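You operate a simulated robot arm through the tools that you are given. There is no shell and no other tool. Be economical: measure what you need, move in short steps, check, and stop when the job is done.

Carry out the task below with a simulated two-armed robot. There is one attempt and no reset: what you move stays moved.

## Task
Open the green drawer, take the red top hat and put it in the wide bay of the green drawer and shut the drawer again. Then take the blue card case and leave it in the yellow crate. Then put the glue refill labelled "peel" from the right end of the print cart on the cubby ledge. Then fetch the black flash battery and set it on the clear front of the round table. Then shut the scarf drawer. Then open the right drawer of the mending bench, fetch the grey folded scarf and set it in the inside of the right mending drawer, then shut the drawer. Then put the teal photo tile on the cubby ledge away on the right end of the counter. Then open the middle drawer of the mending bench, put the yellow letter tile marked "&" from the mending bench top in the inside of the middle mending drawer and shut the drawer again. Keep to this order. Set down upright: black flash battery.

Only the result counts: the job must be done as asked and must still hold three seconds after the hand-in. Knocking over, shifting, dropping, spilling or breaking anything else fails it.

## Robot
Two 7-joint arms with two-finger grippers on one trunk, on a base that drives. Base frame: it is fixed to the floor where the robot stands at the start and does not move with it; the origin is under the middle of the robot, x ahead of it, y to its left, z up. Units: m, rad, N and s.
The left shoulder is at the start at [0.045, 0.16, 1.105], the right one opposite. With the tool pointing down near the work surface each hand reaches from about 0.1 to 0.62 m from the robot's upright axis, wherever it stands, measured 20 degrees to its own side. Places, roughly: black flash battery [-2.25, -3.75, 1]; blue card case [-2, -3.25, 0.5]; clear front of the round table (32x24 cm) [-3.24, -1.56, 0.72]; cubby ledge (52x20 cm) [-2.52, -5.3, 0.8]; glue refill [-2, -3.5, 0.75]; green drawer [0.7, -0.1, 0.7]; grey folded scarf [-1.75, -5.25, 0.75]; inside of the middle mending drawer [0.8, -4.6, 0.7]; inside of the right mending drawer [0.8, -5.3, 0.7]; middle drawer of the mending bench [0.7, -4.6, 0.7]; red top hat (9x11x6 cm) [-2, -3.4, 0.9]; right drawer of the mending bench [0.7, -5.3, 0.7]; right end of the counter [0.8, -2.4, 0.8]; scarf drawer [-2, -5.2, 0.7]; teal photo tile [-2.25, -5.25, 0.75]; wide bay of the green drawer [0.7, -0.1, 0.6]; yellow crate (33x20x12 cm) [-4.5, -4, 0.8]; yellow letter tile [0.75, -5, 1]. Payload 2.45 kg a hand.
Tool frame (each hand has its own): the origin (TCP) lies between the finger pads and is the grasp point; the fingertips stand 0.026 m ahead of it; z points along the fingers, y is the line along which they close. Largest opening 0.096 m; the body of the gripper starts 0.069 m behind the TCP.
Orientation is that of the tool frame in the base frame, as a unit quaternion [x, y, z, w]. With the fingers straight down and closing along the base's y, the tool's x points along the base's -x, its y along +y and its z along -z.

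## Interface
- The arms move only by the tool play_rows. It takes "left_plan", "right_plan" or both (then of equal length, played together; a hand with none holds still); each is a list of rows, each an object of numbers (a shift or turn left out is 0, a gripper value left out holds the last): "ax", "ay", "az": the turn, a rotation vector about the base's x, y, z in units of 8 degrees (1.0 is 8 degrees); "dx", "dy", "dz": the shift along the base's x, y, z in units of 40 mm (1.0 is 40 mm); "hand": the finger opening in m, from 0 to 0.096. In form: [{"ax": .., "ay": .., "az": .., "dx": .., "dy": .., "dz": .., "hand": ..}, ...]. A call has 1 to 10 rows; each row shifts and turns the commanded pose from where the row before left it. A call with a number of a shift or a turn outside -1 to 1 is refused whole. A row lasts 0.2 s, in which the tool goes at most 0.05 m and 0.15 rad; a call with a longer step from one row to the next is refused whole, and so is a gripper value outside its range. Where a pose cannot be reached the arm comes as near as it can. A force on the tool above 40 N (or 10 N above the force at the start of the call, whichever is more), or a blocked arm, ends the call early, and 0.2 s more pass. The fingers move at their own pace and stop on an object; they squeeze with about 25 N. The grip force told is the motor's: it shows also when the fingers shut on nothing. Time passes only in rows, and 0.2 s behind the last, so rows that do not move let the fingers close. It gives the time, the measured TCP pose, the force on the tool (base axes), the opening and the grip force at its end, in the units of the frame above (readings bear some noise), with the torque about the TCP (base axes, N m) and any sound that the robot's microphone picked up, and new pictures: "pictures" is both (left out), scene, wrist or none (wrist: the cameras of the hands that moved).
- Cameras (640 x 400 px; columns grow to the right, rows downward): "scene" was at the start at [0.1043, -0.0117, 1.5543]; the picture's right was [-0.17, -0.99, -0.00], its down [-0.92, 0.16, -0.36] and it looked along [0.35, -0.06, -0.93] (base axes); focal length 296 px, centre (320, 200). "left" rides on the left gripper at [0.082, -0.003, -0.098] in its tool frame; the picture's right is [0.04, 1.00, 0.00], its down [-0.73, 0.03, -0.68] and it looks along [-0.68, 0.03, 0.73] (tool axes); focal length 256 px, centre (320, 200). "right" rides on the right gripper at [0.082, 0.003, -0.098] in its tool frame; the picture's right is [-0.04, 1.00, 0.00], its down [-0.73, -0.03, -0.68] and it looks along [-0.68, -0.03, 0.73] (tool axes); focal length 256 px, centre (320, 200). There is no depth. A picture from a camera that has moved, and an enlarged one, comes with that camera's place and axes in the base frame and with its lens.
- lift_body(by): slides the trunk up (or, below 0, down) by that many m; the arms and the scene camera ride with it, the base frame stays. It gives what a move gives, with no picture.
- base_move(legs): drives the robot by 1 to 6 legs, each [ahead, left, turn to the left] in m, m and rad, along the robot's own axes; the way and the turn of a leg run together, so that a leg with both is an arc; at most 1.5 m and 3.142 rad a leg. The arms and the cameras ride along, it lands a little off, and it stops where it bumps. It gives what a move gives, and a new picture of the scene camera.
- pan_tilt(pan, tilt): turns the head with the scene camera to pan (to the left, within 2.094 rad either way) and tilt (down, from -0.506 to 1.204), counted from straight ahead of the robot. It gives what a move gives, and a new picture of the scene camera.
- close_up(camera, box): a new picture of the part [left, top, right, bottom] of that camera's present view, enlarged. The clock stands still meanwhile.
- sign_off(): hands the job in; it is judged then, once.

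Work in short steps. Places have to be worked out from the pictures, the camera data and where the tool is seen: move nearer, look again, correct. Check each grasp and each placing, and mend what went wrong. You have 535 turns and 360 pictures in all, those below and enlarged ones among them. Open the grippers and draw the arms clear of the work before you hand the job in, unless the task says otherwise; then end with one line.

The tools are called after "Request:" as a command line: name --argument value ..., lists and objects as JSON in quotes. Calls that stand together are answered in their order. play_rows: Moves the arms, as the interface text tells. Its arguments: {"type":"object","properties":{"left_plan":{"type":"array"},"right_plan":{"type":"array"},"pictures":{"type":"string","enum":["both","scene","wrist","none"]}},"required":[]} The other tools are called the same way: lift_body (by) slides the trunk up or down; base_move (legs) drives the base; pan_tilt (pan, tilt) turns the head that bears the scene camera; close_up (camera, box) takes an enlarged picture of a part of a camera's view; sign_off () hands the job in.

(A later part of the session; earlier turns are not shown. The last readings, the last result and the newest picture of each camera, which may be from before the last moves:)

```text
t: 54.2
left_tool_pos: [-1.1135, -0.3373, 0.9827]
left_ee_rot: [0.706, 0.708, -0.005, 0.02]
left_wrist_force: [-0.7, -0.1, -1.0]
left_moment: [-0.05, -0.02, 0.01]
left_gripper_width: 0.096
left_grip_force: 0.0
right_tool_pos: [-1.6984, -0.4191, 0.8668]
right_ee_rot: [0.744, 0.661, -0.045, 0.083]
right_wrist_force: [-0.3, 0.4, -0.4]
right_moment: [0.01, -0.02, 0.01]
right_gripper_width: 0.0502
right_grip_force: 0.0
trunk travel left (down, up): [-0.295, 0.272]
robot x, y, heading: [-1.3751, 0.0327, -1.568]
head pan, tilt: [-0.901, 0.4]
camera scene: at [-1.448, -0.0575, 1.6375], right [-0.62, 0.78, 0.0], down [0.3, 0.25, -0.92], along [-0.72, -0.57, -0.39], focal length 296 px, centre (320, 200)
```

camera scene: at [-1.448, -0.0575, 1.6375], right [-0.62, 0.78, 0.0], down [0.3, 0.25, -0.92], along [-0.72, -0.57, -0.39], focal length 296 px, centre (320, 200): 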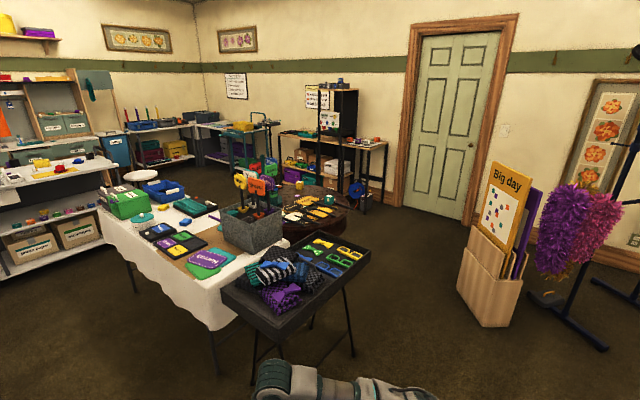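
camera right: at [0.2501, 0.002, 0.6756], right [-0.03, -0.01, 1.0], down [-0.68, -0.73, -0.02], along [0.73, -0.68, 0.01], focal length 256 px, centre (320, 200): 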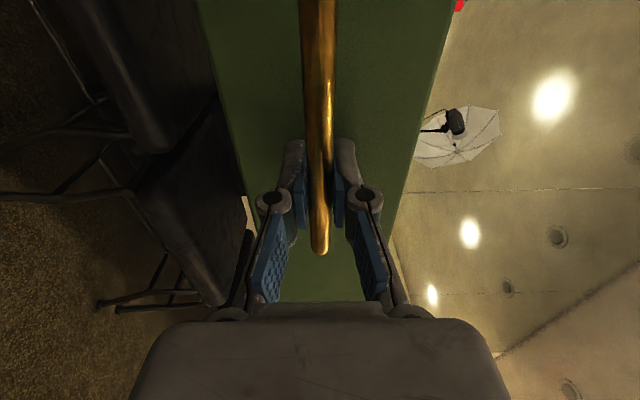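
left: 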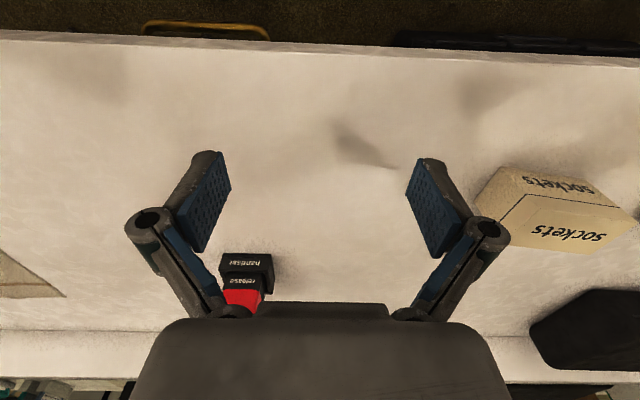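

The corridor is about 0.8 m wide, centred near x=-1.41, and everything beside it is low. I'll raise the trunk, pull the hands in, and drive through.

Request:
lift_body --by 0.15

Request:
play_rows --right_plan '[{"dx": 0.8, "dy": 0.5, "dz": 0.8, "az": -0.6}, {"dx": 0.8, "dy": 0.5, "dz": 0.8, "az": -0.6}, {"dx": 0.8, "dz": 0.8}, {"dz": 0.8}]' --left_plan '[{"dx": -0.8}, {"dx": -0.8}, {"dx": -0.8}, {}]' --pictures "none"

Request:
pan_tilt --pan 0 --tilt 0.8

```text
t: 55.9
left_tool_pos: [-1.1139, -0.3367, 1.1309]
left_ee_rot: [0.707, 0.707, -0.005, 0.019]
left_wrist_force: [-0.3, 0.1, 0.0]
left_moment: [0.0, 0.02, 0.0]
left_gripper_width: 0.0961
left_grip_force: 0.1
right_tool_pos: [-1.698, -0.419, 1.0168]
right_ee_rot: [0.745, 0.661, -0.045, 0.082]
right_wrist_force: [0.3, 0.6, -0.3]
right_moment: [0.01, 0.0, 0.0]
right_gripper_width: 0.0498
right_grip_force: 0.0
trunk travel left (down, up): [-0.445, 0.122]
robot x, y, heading: [-1.3764, 0.0343, -1.574]
head pan, tilt: [-0.901, 0.4]
```

```text
t: 56.9
left_tool_pos: [-1.2077, -0.335, 1.1314]
left_ee_rot: [0.706, 0.708, -0.006, 0.02]
left_wrist_force: [-0.1, 0.8, 0.4]
left_moment: [0.01, -0.03, -0.02]
left_gripper_width: 0.096
left_grip_force: 0.0
right_tool_pos: [-1.6053, -0.3787, 1.1448]
right_ee_rot: [0.798, 0.596, -0.051, 0.079]
right_wrist_force: [0.4, -0.1, 0.4]
right_moment: [-0.01, 0.0, 0.0]
right_gripper_width: 0.0502
right_grip_force: 0.0
trunk travel left (down, up): [-0.445, 0.122]
robot x, y, heading: [-1.3761, 0.0333, -1.571]
head pan, tilt: [-0.901, 0.4]
```

```text
t: 58.1
left_tool_pos: [-1.2082, -0.3352, 1.132]
left_ee_rot: [0.706, 0.708, -0.004, 0.02]
left_wrist_force: [0.7, -0.3, -0.1]
left_moment: [0.03, 0.02, -0.02]
left_gripper_width: 0.0961
left_grip_force: 0.0
right_tool_pos: [-1.6053, -0.3793, 1.1441]
right_ee_rot: [0.797, 0.596, -0.052, 0.078]
right_wrist_force: [0.5, -0.6, 0.4]
right_moment: [0.0, -0.01, -0.01]
right_gripper_width: 0.0497
right_grip_force: 0.2
trunk travel left (down, up): [-0.445, 0.122]
robot x, y, heading: [-1.3733, 0.0322, -1.57]
head pan, tilt: [0.0, 0.799]
camera scene: at [-1.3758, -0.0348, 1.7526], right [-1.0, 0.0, 0.0], down [0.0, 0.72, -0.69], along [0.0, -0.69, -0.72], focal length 296 px, centre (320, 200)
```

scene: 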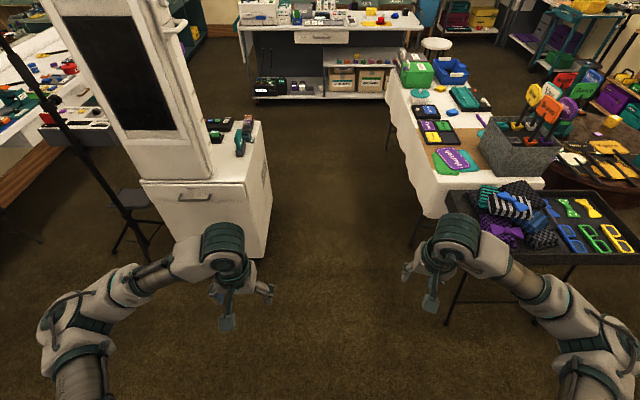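

Elbows spread to about ±0.54 m. I'll stretch the hands forward to narrow them, then check.

Request:
play_rows --right_plan '[{"dy": -1}, {"dy": -1}, {"dy": -1}, {"dy": -1}]' --left_plan '[{"dy": -1}, {"dy": -1}, {"dy": -1}, {"dy": -1}]' --pictures "scene"

```text
t: 59.1
left_tool_pos: [-1.2065, -0.4992, 1.1293]
left_ee_rot: [0.706, 0.708, -0.004, 0.019]
left_wrist_force: [1.2, -0.7, 1.5]
left_moment: [0.02, -0.03, 0.01]
left_gripper_width: 0.0959
left_grip_force: 0.0
right_tool_pos: [-1.6008, -0.5413, 1.1438]
right_ee_rot: [0.797, 0.596, -0.051, 0.077]
right_wrist_force: [-1.1, 0.3, -0.8]
right_moment: [0.01, -0.01, -0.01]
right_gripper_width: 0.05
right_grip_force: 0.0
trunk travel left (down, up): [-0.445, 0.122]
robot x, y, heading: [-1.3752, 0.0342, -1.571]
head pan, tilt: [0.0, 0.799]
camera scene: at [-1.3756, -0.0411, 1.7522], right [-1.0, 0.0, 0.0], down [0.0, 0.72, -0.69], along [0.0, -0.69, -0.72], focal length 296 px, centre (320, 200)
```

scene: 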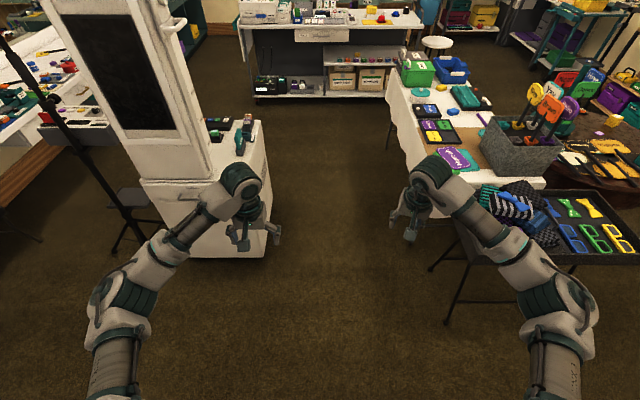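

Elbows now ~±0.46. Shift slightly right and drive ahead between kiosk and table.

Request:
base_move --legs '[[0, -0.07, 0], [1.2, 0, 0]]'

```text
t: 65.9
left_tool_pos: [-1.222, -1.704, 1.1279]
left_ee_rot: [0.701, 0.713, -0.015, 0.011]
left_wrist_force: [2.5, -0.5, 1.0]
left_moment: [0.06, 0.17, -0.01]
left_gripper_width: 0.0962
left_grip_force: 0.1
right_tool_pos: [-1.6139, -1.7487, 1.1524]
right_ee_rot: [0.791, 0.605, -0.063, 0.073]
right_wrist_force: [2.1, -0.3, 0.5]
right_moment: [0.02, 0.17, 0.01]
right_gripper_width: 0.05
right_grip_force: 0.1
trunk travel left (down, up): [-0.445, 0.122]
robot x, y, heading: [-1.4286, -1.1754, -1.564]
head pan, tilt: [0.0, 0.799]
camera scene: at [-1.3999, -1.2443, 1.7524], right [-1.0, -0.01, 0.02], down [-0.02, 0.72, -0.7], along [0.0, -0.7, -0.72], focal length 296 px, centre (320, 200)
```

scene: 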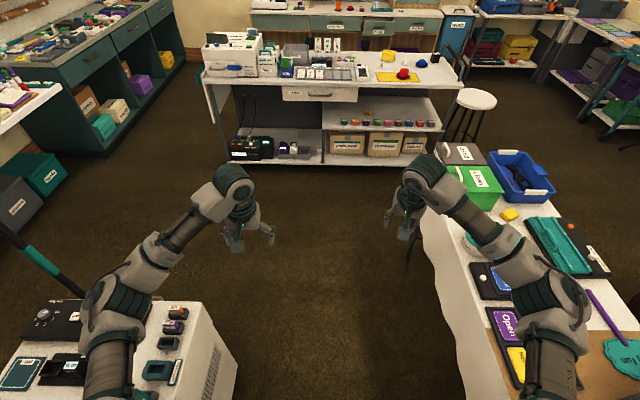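

The red hat sits on the cart top near (-1.96,-3.32); the cart's front edge is at y≈-3.12. Drive farther ahead.

Request:
base_move --legs '[[1.25, 0, 0]]'

Request:
pan_tilt --pan -0.5 --tilt 0.7

```text
t: 72.2
left_tool_pos: [-1.2344, -2.9709, 1.132]
left_ee_rot: [0.703, 0.71, -0.01, 0.018]
left_wrist_force: [0.3, -0.1, -0.3]
left_moment: [0.01, 0.02, -0.01]
left_gripper_width: 0.0962
left_grip_force: 0.0
right_tool_pos: [-1.6267, -3.0129, 1.1515]
right_ee_rot: [0.794, 0.6, -0.058, 0.078]
right_wrist_force: [0.2, -0.5, 0.9]
right_moment: [0.03, -0.02, 0.01]
right_gripper_width: 0.0503
right_grip_force: 0.1
trunk travel left (down, up): [-0.445, 0.122]
robot x, y, heading: [-1.4152, -2.4426, -1.57]
head pan, tilt: [0.0, 0.799]
camera scene: at [-1.4495, -2.5169, 1.752], right [-1.0, 0.0, -0.02], down [0.01, 0.72, -0.69], along [0.01, -0.69, -0.72], focal length 296 px, centre (320, 200)
```

scene: 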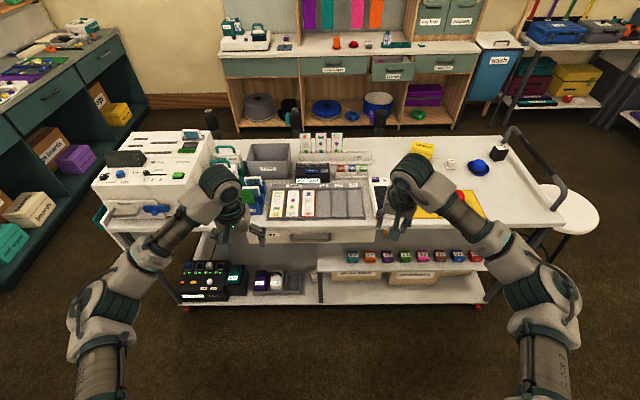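

```text
t: 73.2
left_tool_pos: [-1.214, -2.9663, 1.1317]
left_ee_rot: [0.704, 0.71, -0.017, 0.015]
left_wrist_force: [0.1, -0.4, 0.0]
left_moment: [-0.03, -0.01, 0.01]
left_gripper_width: 0.0961
left_grip_force: 0.0
right_tool_pos: [-1.6077, -3.0109, 1.1575]
right_ee_rot: [0.793, 0.601, -0.066, 0.075]
right_wrist_force: [-0.6, -0.8, 0.9]
right_moment: [0.04, -0.04, 0.02]
right_gripper_width: 0.0498
right_grip_force: 0.0
trunk travel left (down, up): [-0.445, 0.122]
robot x, y, heading: [-1.4147, -2.4437, -1.564]
head pan, tilt: [-0.499, 0.7]
camera scene: at [-1.4919, -2.5111, 1.7592], right [-0.88, 0.48, -0.02], down [0.32, 0.57, -0.76], along [-0.35, -0.67, -0.66], focal length 296 px, centre (320, 200)
```

scene: 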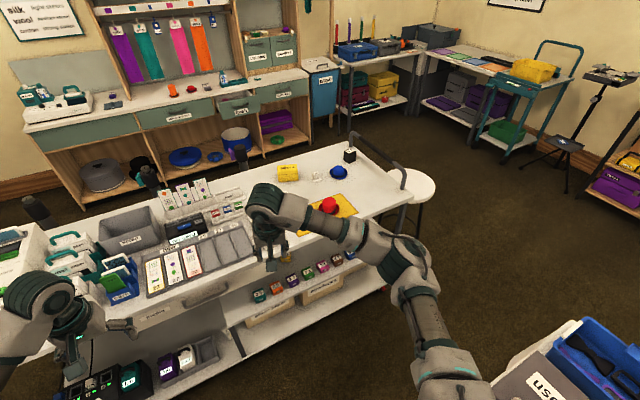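

Close-up of the hat corner of the cart.

Request:
close_up --camera "scene" --box '[250, 130, 450, 255]'

Request:
close_up --camera "scene" --box '[200, 220, 400, 345]'

```text
3.20 times, centred on (350, 192) of scene
camera zoom: at [-1.4919, -2.5111, 1.7592], right [-0.88, 0.48, -0.02], down [0.32, 0.57, -0.76], along [-0.35, -0.67, -0.66], focal length 948 px, centre (224, 224)
```

zoom: 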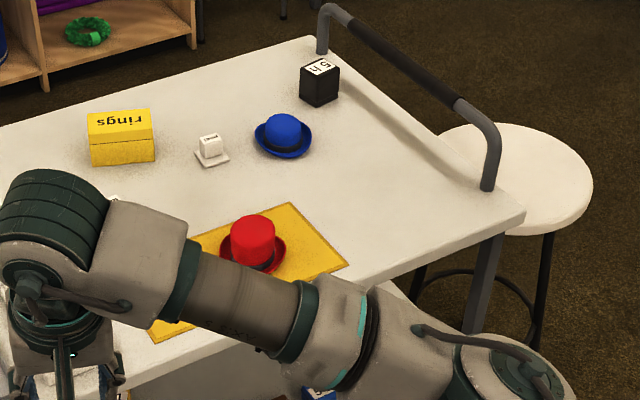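

```text
3.20 times, centred on (300, 282) of scene
camera zoom: at [-1.4919, -2.5111, 1.7592], right [-0.88, 0.48, -0.02], down [0.32, 0.57, -0.76], along [-0.35, -0.67, -0.66], focal length 948 px, centre (384, -64)
```

zoom: 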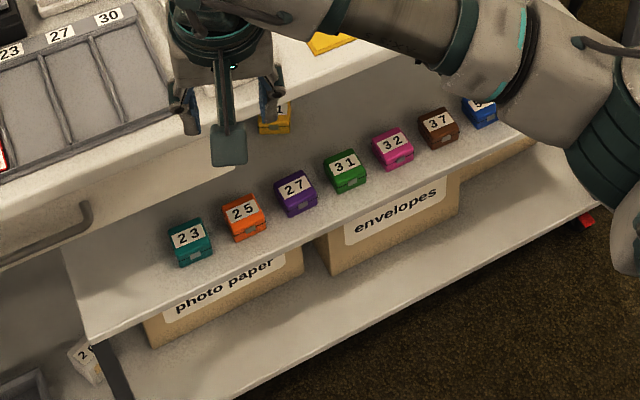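

The hat is clear; the numbered small cases (blue one at right) are on the middle shelf. Before strafing right, check where the cloth table's end lies.

Request:
pan_tilt --pan -1.2 --tilt 0.9

```text
t: 74.2
left_tool_pos: [-1.1773, -2.9656, 1.1257]
left_ee_rot: [0.701, 0.713, -0.024, 0.005]
left_wrist_force: [2.3, -0.7, 0.0]
left_moment: [0.01, 0.13, 0.03]
left_gripper_width: 0.0959
left_grip_force: 0.1
right_tool_pos: [-1.569, -3.0101, 1.1624]
right_ee_rot: [0.79, 0.604, -0.077, 0.069]
right_wrist_force: [1.8, -0.1, 0.9]
right_moment: [-0.04, 0.17, -0.04]
right_gripper_width: 0.0499
right_grip_force: 0.0
trunk travel left (down, up): [-0.445, 0.122]
robot x, y, heading: [-1.4074, -2.4444, -1.566]
head pan, tilt: [-1.201, 0.901]
camera scene: at [-1.4591, -2.4629, 1.7455], right [-0.37, 0.93, 0.01], down [0.72, 0.29, -0.63], along [-0.59, -0.22, -0.78], focal length 296 px, centre (320, 200)
```

scene: 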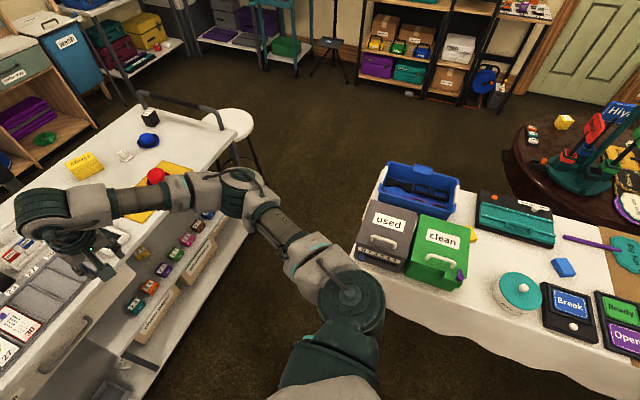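

Table end is at y≈-2.53, x≤-1.97. I'll drive 0.33 ahead and 0.33 right.

Request:
base_move --legs '[[0.33, 0, 0], [0, -0.33, 0]]'

Request:
pan_tilt --pan -0.3 --tilt 0.95

```text
t: 78.2
left_tool_pos: [-1.4845, -3.3114, 1.1192]
left_ee_rot: [0.703, 0.71, -0.03, -0.004]
left_wrist_force: [3.4, -0.1, 0.4]
left_moment: [0.04, 0.23, 0.03]
left_gripper_width: 0.0963
left_grip_force: 0.1
right_tool_pos: [-1.8748, -3.3504, 1.1631]
right_ee_rot: [0.793, 0.601, -0.082, 0.06]
right_wrist_force: [2.4, 0.8, 0.5]
right_moment: [0.01, 0.23, 0.01]
right_gripper_width: 0.0499
right_grip_force: 0.2
trunk travel left (down, up): [-0.445, 0.122]
robot x, y, heading: [-1.7305, -2.7798, -1.577]
head pan, tilt: [-1.201, 0.901]
camera scene: at [-1.7224, -2.8073, 1.7459], right [-0.36, 0.93, 0.02], down [0.7, 0.29, -0.65], along [-0.62, -0.22, -0.76], focal length 296 px, centre (320, 200)
```

scene: 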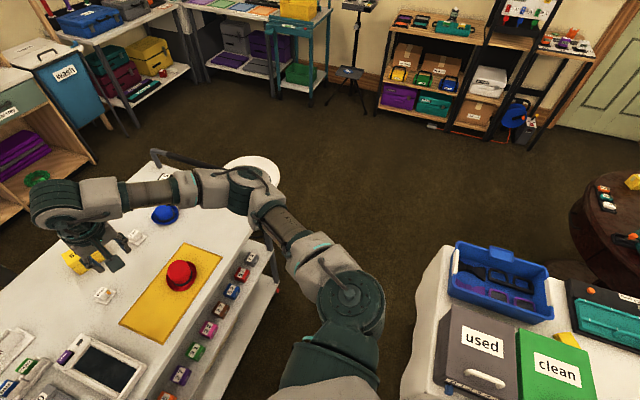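

```text
t: 79.4
left_tool_pos: [-1.5618, -3.304, 1.1386]
left_ee_rot: [0.705, 0.709, -0.011, 0.022]
left_wrist_force: [-1.6, -0.2, 0.3]
left_moment: [-0.01, -0.13, 0.0]
left_gripper_width: 0.0961
left_grip_force: 0.0
right_tool_pos: [-1.9549, -3.3417, 1.1552]
right_ee_rot: [0.795, 0.598, -0.059, 0.082]
right_wrist_force: [-1.0, -0.8, 0.1]
right_moment: [0.01, -0.12, 0.02]
right_gripper_width: 0.05
right_grip_force: 0.0
trunk travel left (down, up): [-0.445, 0.122]
robot x, y, heading: [-1.7386, -2.7819, -1.578]
head pan, tilt: [-0.3, 0.949]
camera scene: at [-1.7611, -2.8435, 1.741], right [-0.95, 0.3, 0.0], down [0.24, 0.78, -0.58], along [-0.17, -0.55, -0.82], focal length 296 px, centre (320, 200)
```

scene: 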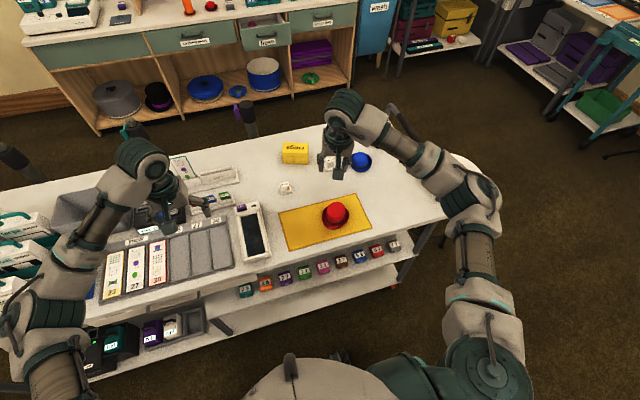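

Hat at about (-1.965,-3.335), right hand nearly above. Straighten the hand, open it, and look through the wrist camera.

Request:
play_rows --right_plan '[{"ax": 0.48, "ay": 0.08, "az": 0.67, "hand": 0.096}, {"ax": 0.48, "ay": 0.08, "az": 0.67}, {"ax": 0.48, "ay": 0.08, "az": 0.67}, {}, {}]' --pictures "wrist"

```text
t: 80.8
left_tool_pos: [-1.5036, -3.2978, 1.1311]
left_ee_rot: [0.702, 0.711, -0.028, 0.008]
left_wrist_force: [1.9, -0.1, 0.2]
left_moment: [-0.01, 0.15, 0.0]
left_gripper_width: 0.0961
left_grip_force: 0.1
right_tool_pos: [-1.8961, -3.336, 1.1685]
right_ee_rot: [0.703, 0.71, -0.019, -0.013]
right_wrist_force: [1.3, 1.1, 0.2]
right_moment: [-0.02, 0.12, -0.02]
right_gripper_width: 0.096
right_grip_force: 0.1
trunk travel left (down, up): [-0.445, 0.122]
robot x, y, heading: [-1.7358, -2.7791, -1.571]
head pan, tilt: [-0.3, 0.949]
stopped in row 5 (right hand): the arm was blocked; the commanded pose is now the measured one
camera right: at [-1.8881, -3.2546, 1.2647], right [1.0, -0.03, -0.04], down [0.01, -0.73, 0.69], along [-0.05, -0.69, -0.73], focal length 256 px, centre (320, 200)
```

right: 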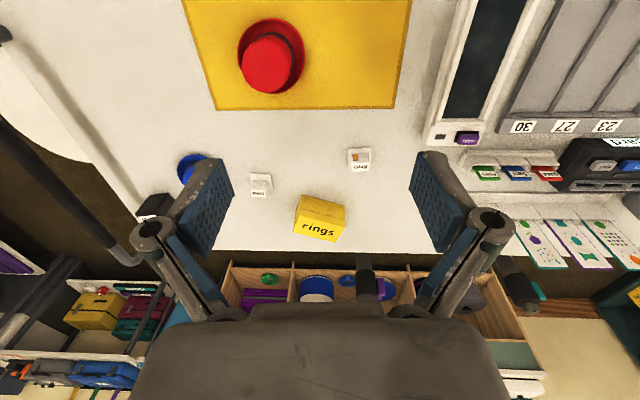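

The trunk sways at this height. Lift the left hand a bit, then lower the trunk 15 cm.

Request:
play_rows --left_plan '[{"dz": 0.8, "dy": 0.5}, {"dz": 0.8, "dy": 0.5}, {"dz": 0.8, "dy": 0.5}, {"dy": 0.5}]' --pictures "none"

Request:
lift_body --by -0.15

Request:
play_rows --right_plan '[{}, {}, {}]' --pictures "wrist"

```text
t: 82.0
left_tool_pos: [-1.4828, -3.2149, 1.2267]
left_ee_rot: [0.701, 0.713, -0.03, 0.005]
left_wrist_force: [-0.3, 0.7, -0.1]
left_moment: [0.0, 0.04, 0.01]
left_gripper_width: 0.0962
left_grip_force: 0.0
right_tool_pos: [-1.8772, -3.334, 1.1707]
right_ee_rot: [0.703, 0.711, -0.023, -0.015]
right_wrist_force: [0.7, -0.1, 0.5]
right_moment: [-0.03, 0.0, -0.02]
right_gripper_width: 0.0961
right_grip_force: 0.2
trunk travel left (down, up): [-0.445, 0.122]
robot x, y, heading: [-1.7292, -2.7814, -1.575]
head pan, tilt: [-0.3, 0.949]
stopped in row 4 (left hand): the arm was blocked; the commanded pose is now the measured one
```

```text
t: 83.8
left_tool_pos: [-1.4768, -3.2134, 1.0755]
left_ee_rot: [0.7, 0.713, -0.033, 0.004]
left_wrist_force: [2.4, 0.0, 0.5]
left_moment: [-0.02, 0.14, 0.02]
left_gripper_width: 0.0961
left_grip_force: 0.1
right_tool_pos: [-1.8715, -3.3332, 1.0223]
right_ee_rot: [0.702, 0.712, -0.025, -0.016]
right_wrist_force: [1.6, 0.1, 0.0]
right_moment: [-0.03, 0.22, -0.02]
right_gripper_width: 0.0958
right_grip_force: 0.1
trunk travel left (down, up): [-0.295, 0.272]
robot x, y, heading: [-1.7269, -2.78, -1.574]
head pan, tilt: [-0.3, 0.949]
```

```text
t: 84.8
left_tool_pos: [-1.4964, -3.2092, 1.0815]
left_ee_rot: [0.701, 0.713, -0.027, 0.012]
left_wrist_force: [0.7, 0.2, 0.2]
left_moment: [0.01, -0.05, -0.02]
left_gripper_width: 0.0958
left_grip_force: 0.0
right_tool_pos: [-1.8886, -3.3298, 1.0216]
right_ee_rot: [0.702, 0.712, -0.019, -0.008]
right_wrist_force: [0.0, -0.1, 0.6]
right_moment: [-0.02, -0.05, -0.02]
right_gripper_width: 0.096
right_grip_force: 0.1
trunk travel left (down, up): [-0.295, 0.272]
robot x, y, heading: [-1.724, -2.7806, -1.57]
head pan, tilt: [-0.3, 0.949]
stopped in row 3 (right hand): the arm was blocked; the commanded pose is now the measured one
camera right: at [-1.8828, -3.2477, 1.1173], right [1.0, -0.03, -0.04], down [0.01, -0.72, 0.69], along [-0.05, -0.69, -0.72], focal length 256 px, centre (320, 200)
```

right: 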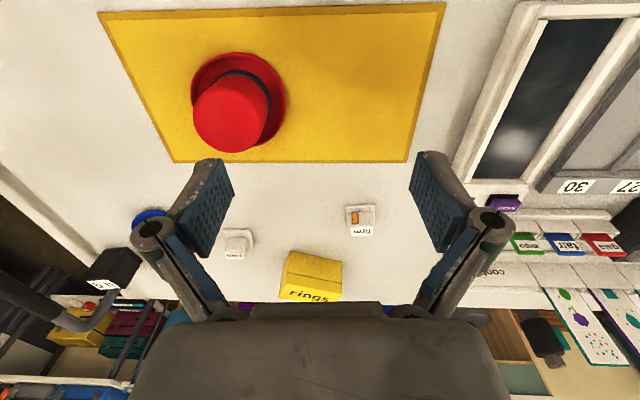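

Let the sway settle and re-measure.

Request:
play_rows --right_plan '[{}, {}, {}, {}, {}, {}, {}, {}, {}, {}]' --pictures "none"

Request:
play_rows --right_plan '[{}, {}, {}, {}, {}]' --pictures "wrist"

```text
t: 87.0
left_tool_pos: [-1.5015, -3.2101, 1.0822]
left_ee_rot: [0.7, 0.713, -0.024, 0.013]
left_wrist_force: [-0.2, -1.0, -0.1]
left_moment: [0.0, 0.01, 0.03]
left_gripper_width: 0.0958
left_grip_force: 0.0
right_tool_pos: [-1.8931, -3.3304, 1.0207]
right_ee_rot: [0.702, 0.712, -0.017, -0.006]
right_wrist_force: [0.5, 0.0, 0.1]
right_moment: [0.0, 0.03, 0.0]
right_gripper_width: 0.0961
right_grip_force: 0.1
trunk travel left (down, up): [-0.295, 0.272]
robot x, y, heading: [-1.7216, -2.7799, -1.573]
head pan, tilt: [-0.3, 0.949]
```

```text
t: 88.2
left_tool_pos: [-1.4849, -3.2093, 1.0786]
left_ee_rot: [0.7, 0.714, -0.03, 0.009]
left_wrist_force: [0.3, -0.8, -0.2]
left_moment: [-0.01, 0.09, -0.02]
left_gripper_width: 0.0958
left_grip_force: 0.2
right_tool_pos: [-1.8786, -3.3313, 1.0223]
right_ee_rot: [0.702, 0.711, -0.023, -0.011]
right_wrist_force: [0.6, 0.3, -0.5]
right_moment: [-0.02, 0.04, -0.02]
right_gripper_width: 0.0956
right_grip_force: 0.0
trunk travel left (down, up): [-0.295, 0.272]
robot x, y, heading: [-1.7197, -2.7784, -1.571]
head pan, tilt: [-0.3, 0.949]
camera right: at [-1.8708, -3.248, 1.1183], right [1.0, -0.02, -0.05], down [0.01, -0.72, 0.69], along [-0.05, -0.69, -0.72], focal length 256 px, centre (320, 200)
```

right: 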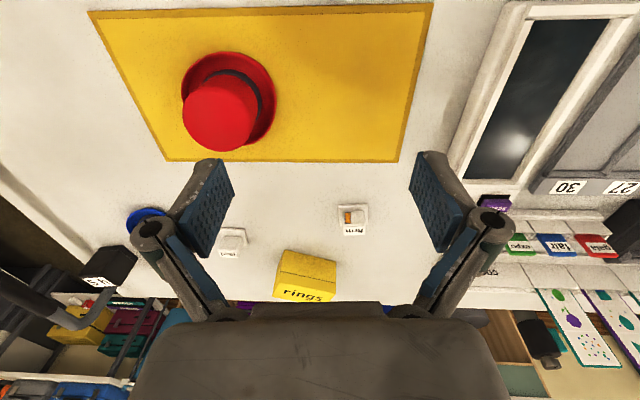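

Small lateral wobble remains (~±1 cm), acceptable with the wide opening. Hat at (-1.966,-3.342); move over it and down to z≈0.955.

Request:
play_rows --right_plan '[{"dx": -1, "dy": -0.25}, {"dx": -1, "dy": -0.05}, {"dz": -0.6}, {"dz": -0.6}, {"dz": -0.4}, {}]' --pictures "both"

```text
t: 89.6
left_tool_pos: [-1.5075, -3.2101, 1.0834]
left_ee_rot: [0.701, 0.713, -0.023, 0.014]
left_wrist_force: [-0.8, -0.9, -0.6]
left_moment: [0.02, -0.01, -0.02]
left_gripper_width: 0.0957
left_grip_force: 0.1
right_tool_pos: [-1.9786, -3.3419, 0.9556]
right_ee_rot: [0.703, 0.711, -0.017, -0.004]
right_wrist_force: [-0.4, 0.4, -0.1]
right_moment: [-0.02, -0.01, -0.04]
right_gripper_width: 0.096
right_grip_force: 0.0
trunk travel left (down, up): [-0.295, 0.272]
robot x, y, heading: [-1.7283, -2.7818, -1.567]
head pan, tilt: [-0.3, 0.949]
camera scene: at [-1.7617, -2.8869, 1.5905], right [-0.95, 0.3, -0.01], down [0.25, 0.78, -0.58], along [-0.17, -0.55, -0.82], focal length 296 px, centre (320, 200)
camera right: at [-1.9733, -3.2596, 1.0517], right [1.0, -0.03, -0.03], down [0.0, -0.72, 0.69], along [-0.04, -0.69, -0.72], focal length 256 px, centre (320, 200)
```

scene: 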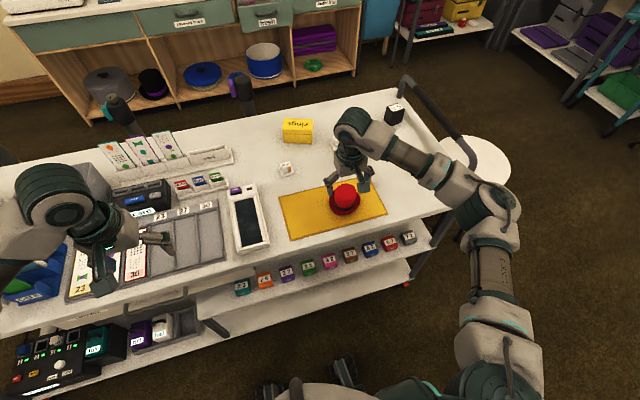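
right: 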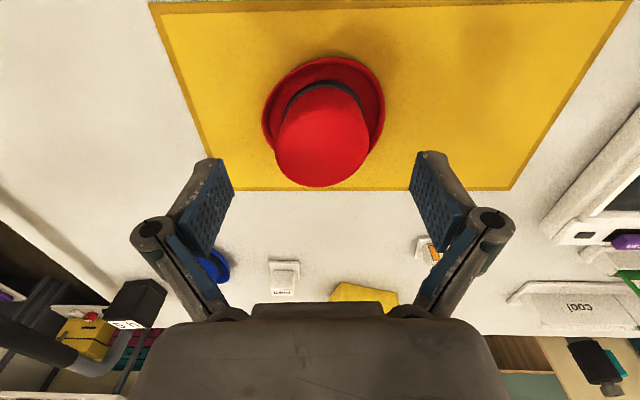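

Well centred over the hat. Lower to about 0.91.

Request:
play_rows --right_plan '[{"dz": -0.5}, {"dz": -0.5}]' --pictures "wrist"

```text
t: 90.2
left_tool_pos: [-1.5088, -3.2102, 1.0828]
left_ee_rot: [0.701, 0.712, -0.024, 0.014]
left_wrist_force: [0.0, -0.2, -0.1]
left_moment: [0.01, -0.05, 0.03]
left_gripper_width: 0.096
left_grip_force: 0.0
right_tool_pos: [-1.9801, -3.3417, 0.9145]
right_ee_rot: [0.702, 0.712, -0.017, -0.005]
right_wrist_force: [-0.9, -0.3, -0.6]
right_moment: [-0.01, -0.02, 0.02]
right_gripper_width: 0.0962
right_grip_force: 0.0
trunk travel left (down, up): [-0.295, 0.272]
robot x, y, heading: [-1.7267, -2.7803, -1.568]
head pan, tilt: [-0.3, 0.949]
camera right: at [-1.9742, -3.2603, 1.0107], right [1.0, -0.03, -0.03], down [0.0, -0.72, 0.69], along [-0.04, -0.69, -0.72], focal length 256 px, centre (320, 200)
```

right: 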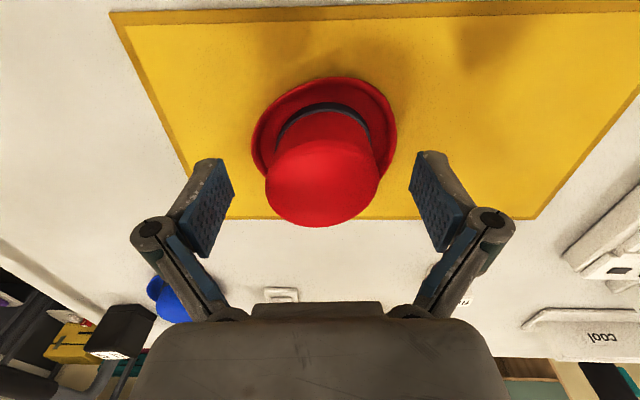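

The crown is between the pads. Close.

Request:
play_rows --right_plan '[{"hand": 0.0}, {}, {}, {}]' --pictures "none"

Request:
play_rows --right_plan '[{"dz": 0.5}, {"dz": 1}, {"dz": 1}]' --pictures "wrist"

```text
t: 91.2
left_tool_pos: [-1.5103, -3.2103, 1.0838]
left_ee_rot: [0.7, 0.713, -0.023, 0.014]
left_wrist_force: [0.4, 0.5, -0.4]
left_moment: [0.01, 0.0, -0.03]
left_gripper_width: 0.0962
left_grip_force: 0.0
right_tool_pos: [-1.9818, -3.343, 0.9146]
right_ee_rot: [0.702, 0.712, -0.016, -0.004]
right_wrist_force: [1.5, 0.5, 1.7]
right_moment: [-0.03, -0.09, 0.04]
right_gripper_width: 0.063
right_grip_force: 25.2
trunk travel left (down, up): [-0.295, 0.272]
robot x, y, heading: [-1.7282, -2.776, -1.573]
head pan, tilt: [-0.3, 0.949]
```

```text
t: 92.0
left_tool_pos: [-1.5047, -3.2099, 1.0839]
left_ee_rot: [0.701, 0.713, -0.024, 0.014]
left_wrist_force: [0.8, 0.7, 0.0]
left_moment: [-0.01, -0.03, -0.02]
left_gripper_width: 0.096
left_grip_force: 0.1
right_tool_pos: [-1.9775, -3.3406, 1.0159]
right_ee_rot: [0.703, 0.711, -0.016, -0.006]
right_wrist_force: [-0.8, 0.2, 0.6]
right_moment: [0.02, -0.05, 0.01]
right_gripper_width: 0.063
right_grip_force: 24.9
trunk travel left (down, up): [-0.295, 0.272]
robot x, y, heading: [-1.7257, -2.7802, -1.572]
head pan, tilt: [-0.3, 0.949]
camera right: at [-1.9704, -3.2589, 1.1126], right [1.0, -0.03, -0.03], down [0.0, -0.72, 0.69], along [-0.04, -0.69, -0.72], focal length 256 px, centre (320, 200)
```

right: 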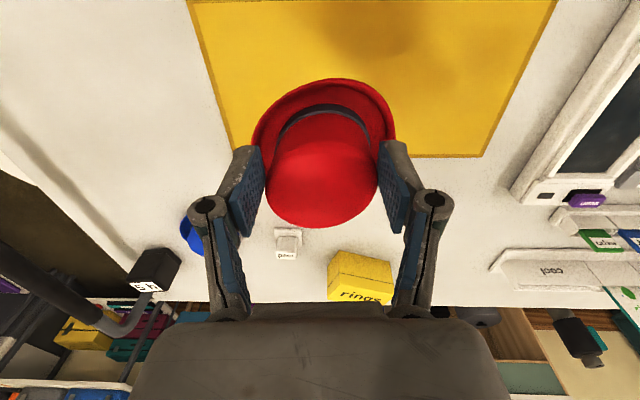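

Hat held (63 mm). Strafe back left, then reverse through the corridor and turn to face the counter.

Request:
lift_body --by 0.08

Request:
base_move --legs '[[0, 0.3, 0], [-1.3, 0, 0]]'

```text
t: 93.2
left_tool_pos: [-1.5039, -3.2111, 1.1616]
left_ee_rot: [0.701, 0.713, -0.024, 0.013]
left_wrist_force: [-0.9, 0.0, 0.5]
left_moment: [-0.03, 0.01, -0.01]
left_gripper_width: 0.0957
left_grip_force: 0.1
right_tool_pos: [-1.9752, -3.3439, 1.0946]
right_ee_rot: [0.702, 0.712, -0.017, -0.007]
right_wrist_force: [0.3, -0.7, -0.5]
right_moment: [-0.03, 0.0, 0.03]
right_gripper_width: 0.063
right_grip_force: 25.1
trunk travel left (down, up): [-0.375, 0.192]
robot x, y, heading: [-1.7235, -2.7811, -1.569]
head pan, tilt: [-0.3, 0.949]
```

```text
t: 101.3
left_tool_pos: [-1.2048, -1.9023, 1.1601]
left_ee_rot: [0.701, 0.712, -0.026, 0.01]
left_wrist_force: [0.3, -0.4, -0.7]
left_moment: [0.02, -0.01, -0.01]
left_gripper_width: 0.0961
left_grip_force: 0.0
right_tool_pos: [-1.6777, -2.0321, 1.0975]
right_ee_rot: [0.704, 0.71, -0.019, -0.008]
right_wrist_force: [0.6, 0.1, 0.5]
right_moment: [0.0, 0.04, 0.01]
right_gripper_width: 0.063
right_grip_force: 25.5
trunk travel left (down, up): [-0.375, 0.192]
robot x, y, heading: [-1.4305, -1.471, -1.572]
head pan, tilt: [-0.3, 0.949]
camera scene: at [-1.4371, -1.5455, 1.6712], right [-0.95, 0.3, 0.01], down [0.24, 0.78, -0.58], along [-0.18, -0.55, -0.81], focal length 296 px, centre (320, 200)
```

scene: 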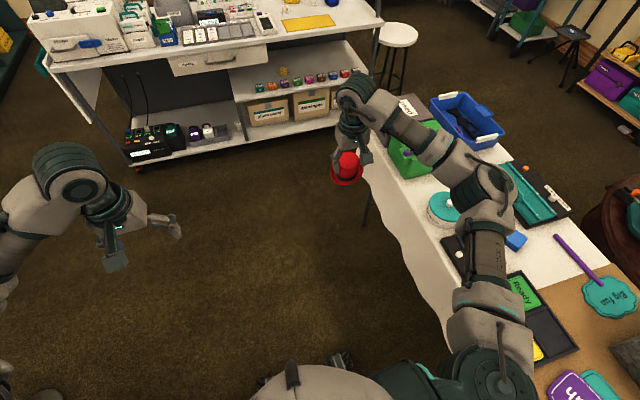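

Clear. Continue backing up, then turn toward the counter.

Request:
base_move --legs '[[-1.48, 0, 0], [0, 0, 1.571]]'

Request:
pan_tilt --pan 0 --tilt 0.5

```text
t: 112.5
left_tool_pos: [-0.9783, 0.2033, 1.1665]
left_ee_rot: [0.01, 1.0, -0.001, 0.028]
left_wrist_force: [-0.1, -0.3, 0.4]
left_moment: [0.09, 0.04, 0.0]
left_gripper_width: 0.096
left_grip_force: 0.0
right_tool_pos: [-0.8626, -0.2739, 1.0948]
right_ee_rot: [0.013, 1.0, -0.01, 0.009]
right_wrist_force: [-0.6, -0.7, -0.2]
right_moment: [0.05, -0.03, -0.01]
right_gripper_width: 0.0626
right_grip_force: 25.4
trunk travel left (down, up): [-0.375, 0.192]
robot x, y, heading: [-1.4107, 0.0128, -0.043]
head pan, tilt: [-0.3, 0.949]
camera scene: at [-1.3386, -0.0266, 1.6708], right [-0.33, -0.94, -0.01], down [-0.77, 0.28, -0.58], along [0.55, -0.19, -0.82], focal length 296 px, centre (320, 200)
```

scene: 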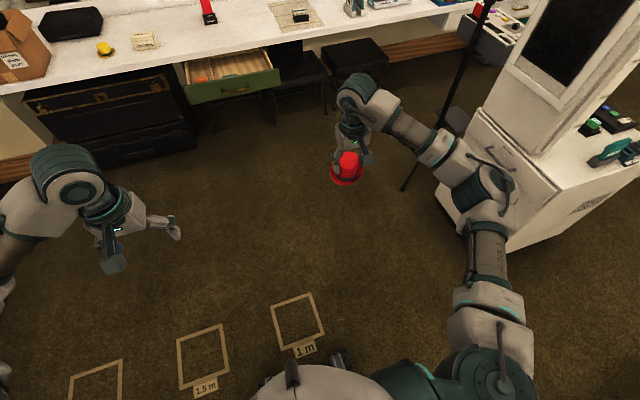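

```text
t: 113.4
left_tool_pos: [-0.9815, 0.207, 1.1676]
left_ee_rot: [0.01, 0.999, -0.004, 0.031]
left_wrist_force: [0.0, -0.6, 0.0]
left_moment: [0.05, 0.01, 0.03]
left_gripper_width: 0.0961
left_grip_force: 0.0
right_tool_pos: [-0.8663, -0.271, 1.0973]
right_ee_rot: [0.012, 1.0, -0.012, 0.012]
right_wrist_force: [-0.2, -0.6, -0.1]
right_moment: [0.03, -0.03, 0.0]
right_gripper_width: 0.0627
right_grip_force: 24.7
trunk travel left (down, up): [-0.375, 0.192]
robot x, y, heading: [-1.4128, 0.011, -0.039]
head pan, tilt: [0.0, 0.499]
camera scene: at [-1.3167, -0.0018, 1.7084], right [-0.04, -1.0, -0.01], down [-0.48, 0.02, -0.88], along [0.88, -0.03, -0.48], focal length 296 px, centre (320, 200)
```

scene: 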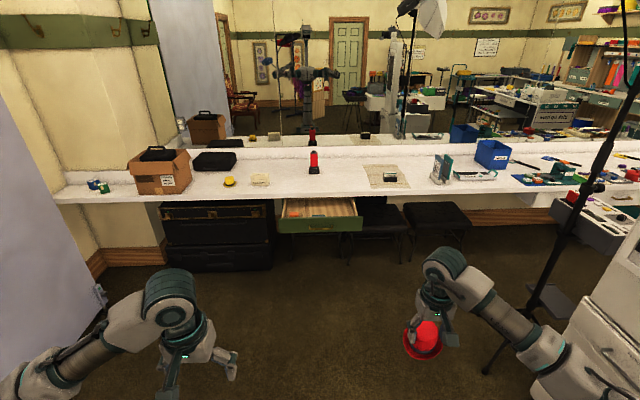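

Drive up to the open drawer: correct heading, then 1.2 m ahead.

Request:
base_move --legs '[[0, 0, 0.04], [1.2, 0.03, 0]]'

Request:
pan_tilt --pan -0.2 --tilt 0.95

```text
t: 120.0
left_tool_pos: [0.2328, 0.2561, 1.1652]
left_ee_rot: [-0.007, 1.0, -0.005, 0.03]
left_wrist_force: [-0.4, 0.0, 0.1]
left_moment: [-0.02, -0.01, 0.02]
left_gripper_width: 0.0958
left_grip_force: 0.1
right_tool_pos: [0.3648, -0.2181, 1.0992]
right_ee_rot: [-0.004, 1.0, -0.014, 0.011]
right_wrist_force: [0.2, -0.6, -1.0]
right_moment: [-0.01, 0.04, -0.05]
right_gripper_width: 0.0627
right_grip_force: 24.7
trunk travel left (down, up): [-0.375, 0.192]
robot x, y, heading: [-0.1923, 0.0472, -0.006]
head pan, tilt: [0.0, 0.499]
camera scene: at [-0.0947, 0.0363, 1.7086], right [0.0, -1.0, 0.0], down [-0.48, 0.01, -0.88], along [0.88, 0.0, -0.48], focal length 296 px, centre (320, 200)
```

scene: 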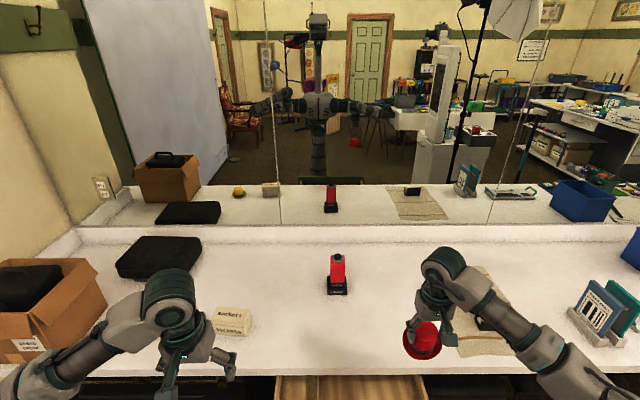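

```text
t: 120.9
left_tool_pos: [0.2293, 0.2569, 1.1692]
left_ee_rot: [-0.006, 0.999, -0.006, 0.032]
left_wrist_force: [-0.5, -0.2, -0.1]
left_moment: [0.03, 0.02, -0.01]
left_gripper_width: 0.0961
left_grip_force: 0.0
right_tool_pos: [0.3608, -0.2168, 1.1015]
right_ee_rot: [-0.004, 1.0, -0.015, 0.013]
right_wrist_force: [-0.2, 0.2, -0.3]
right_moment: [0.0, 0.0, -0.01]
right_gripper_width: 0.0623
right_grip_force: 24.9
trunk travel left (down, up): [-0.375, 0.192]
robot x, y, heading: [-0.1922, 0.0431, -0.006]
head pan, tilt: [-0.201, 0.949]
camera scene: at [-0.1143, 0.0228, 1.6711], right [-0.2, -0.98, 0.0], down [-0.8, 0.17, -0.58], along [0.57, -0.12, -0.82], focal length 296 px, centre (320, 200)
```

scene: 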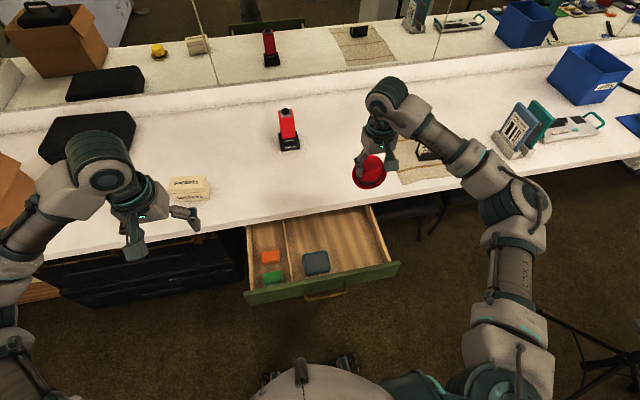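

Wide bay spans y≈0.06…-0.30; free spot at (0.345,-0.21). Lower the trunk 0.2 and adjust the hand above it.

Request:
lift_body --by -0.2

Request:
play_rows --right_plan '[{"dx": -0.4, "dy": 0.1}, {"dz": -0.6}, {"dz": -0.6}, {"dz": -0.6}]' --pictures "both"

```text
t: 123.0
left_tool_pos: [0.2294, 0.259, 0.9668]
left_ee_rot: [-0.006, 0.999, -0.008, 0.033]
left_wrist_force: [0.3, 0.6, -0.1]
left_moment: [-0.02, 0.01, -0.06]
left_gripper_width: 0.096
left_grip_force: 0.0
right_tool_pos: [0.3615, -0.2135, 0.9029]
right_ee_rot: [-0.004, 1.0, -0.015, 0.014]
right_wrist_force: [0.0, 0.2, 0.8]
right_moment: [-0.01, 0.0, -0.03]
right_gripper_width: 0.0623
right_grip_force: 25.2
trunk travel left (down, up): [-0.175, 0.392]
robot x, y, heading: [-0.1875, 0.0432, -0.006]
head pan, tilt: [-0.201, 0.949]
```

```text
t: 124.0
left_tool_pos: [0.2303, 0.2596, 0.9668]
left_ee_rot: [-0.007, 0.999, -0.007, 0.032]
left_wrist_force: [0.7, -0.3, -0.3]
left_moment: [-0.02, 0.03, 0.01]
left_gripper_width: 0.0961
left_grip_force: 0.1
right_tool_pos: [0.3461, -0.21, 0.83]
right_ee_rot: [-0.004, 1.0, -0.016, 0.013]
right_wrist_force: [0.0, 0.5, 0.1]
right_moment: [0.05, 0.01, 0.0]
right_gripper_width: 0.0626
right_grip_force: 25.1
trunk travel left (down, up): [-0.175, 0.392]
robot x, y, heading: [-0.1875, 0.0439, -0.004]
head pan, tilt: [-0.201, 0.949]
camera scene: at [0.0134, 0.027, 1.4635], right [-0.2, -0.98, 0.0], down [-0.8, 0.17, -0.58], along [0.57, -0.12, -0.82], focal length 296 px, centre (320, 200)
camera right: at [0.2625, -0.2049, 0.9255], right [0.03, 1.0, -0.03], down [0.72, 0.0, 0.7], along [0.7, -0.04, -0.72], focal length 256 px, centre (320, 200)
```

scene: 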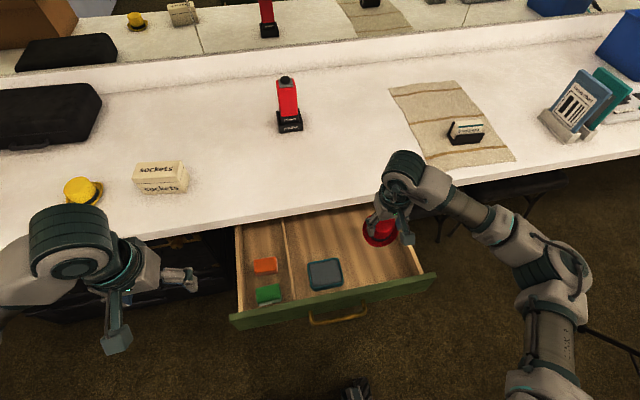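
right: 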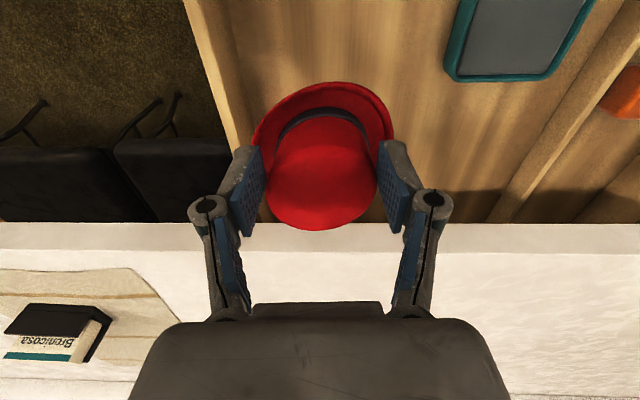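

Shift 2 cm left for wall clearance and descend.

Request:
play_rows --right_plan '[{"dy": 0.4, "dz": -0.5}, {"dz": -0.7}, {"dz": -0.7}, {"dz": -0.7}, {"dz": -0.5}]' --pictures "both"

```text
t: 125.2
left_tool_pos: [0.2254, 0.2583, 0.9704]
left_ee_rot: [-0.006, 0.999, -0.008, 0.034]
left_wrist_force: [-0.5, 0.1, 0.3]
left_moment: [-0.02, -0.02, 0.04]
left_gripper_width: 0.0959
left_grip_force: 0.1
right_tool_pos: [0.3457, -0.1951, 0.711]
right_ee_rot: [-0.003, 1.0, -0.015, 0.019]
right_wrist_force: [1.9, -5.8, 22.6]
right_moment: [-0.12, -0.31, -0.06]
right_gripper_width: 0.0632
right_grip_force: 25.0
trunk travel left (down, up): [-0.175, 0.392]
robot x, y, heading: [-0.1914, 0.0437, -0.006]
head pan, tilt: [-0.201, 0.949]
camera scene: at [0.007, 0.0275, 1.4653], right [-0.2, -0.98, 0.0], down [-0.8, 0.17, -0.58], along [0.57, -0.12, -0.81], focal length 296 px, centre (320, 200)
camera right: at [0.2607, -0.189, 0.8055], right [0.03, 1.0, -0.03], down [0.71, 0.0, 0.71], along [0.7, -0.05, -0.71], focal length 256 px, centre (320, 200)
```

scene: 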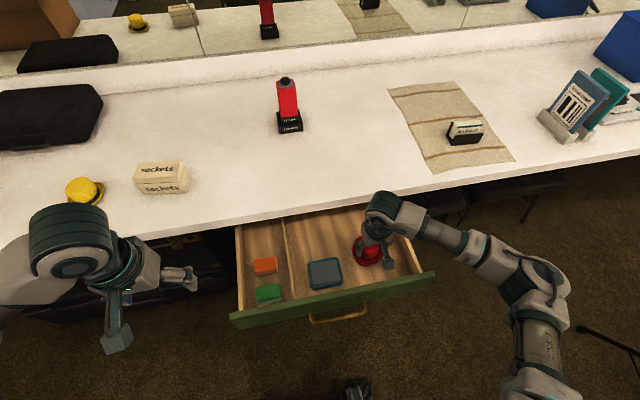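
right: 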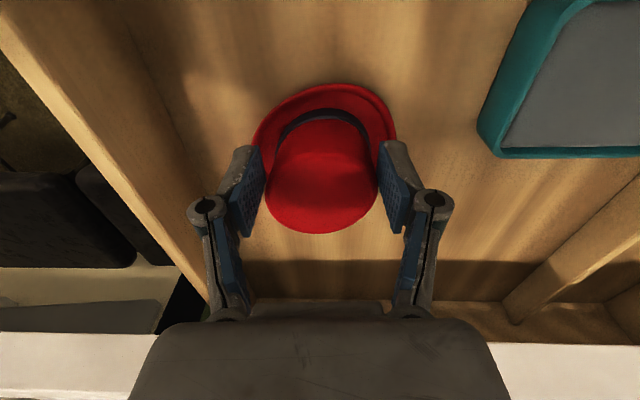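

Contact with the bay floor. Release and lift.

Request:
play_rows --right_plan '[{"dz": 0.1, "hand": 0.096}, {}, {}, {"dz": 0.5}, {"dz": 1}, {"dz": 1}, {"dz": 1}]' --pictures "both"

```text
t: 126.8
left_tool_pos: [0.2291, 0.2598, 0.9669]
left_ee_rot: [-0.006, 0.999, -0.008, 0.032]
left_wrist_force: [0.6, -1.2, -0.4]
left_moment: [0.02, 0.01, 0.0]
left_gripper_width: 0.0959
left_grip_force: 0.0
right_tool_pos: [0.344, -0.1942, 0.8518]
right_ee_rot: [-0.006, 1.0, -0.016, 0.013]
right_wrist_force: [-0.1, 0.6, 0.9]
right_moment: [-0.02, 0.01, 0.02]
right_gripper_width: 0.0958
right_grip_force: 0.2
trunk travel left (down, up): [-0.175, 0.392]
robot x, y, heading: [-0.1884, 0.0396, -0.001]
head pan, tilt: [-0.201, 0.949]
camera scene: at [0.0121, 0.0279, 1.4638], right [-0.2, -0.98, 0.0], down [-0.8, 0.17, -0.58], along [0.57, -0.12, -0.82], focal length 296 px, centre (320, 200)
camera right: at [0.2603, -0.1891, 0.9455], right [0.03, 1.0, -0.03], down [0.72, 0.0, 0.7], along [0.7, -0.04, -0.72], focal length 256 px, centre (320, 200)
```

scene: 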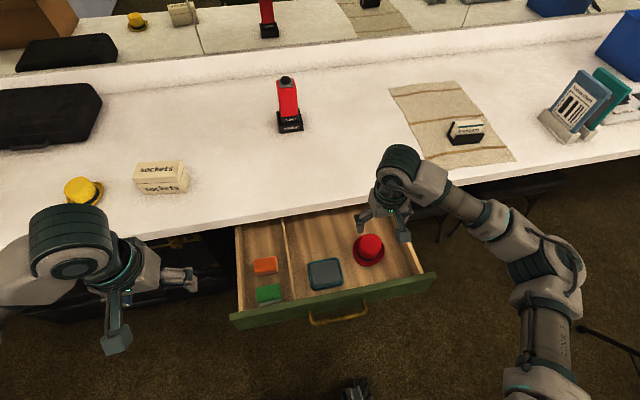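
right: 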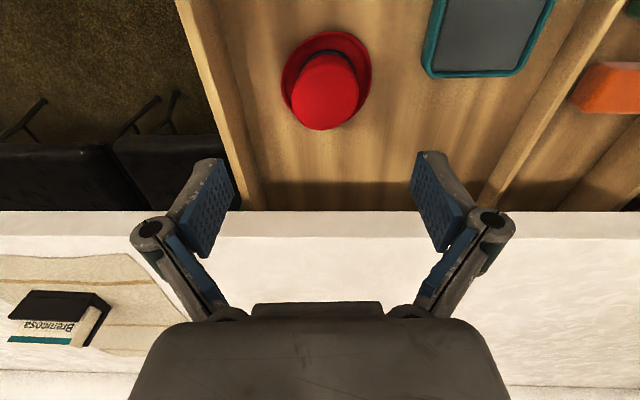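

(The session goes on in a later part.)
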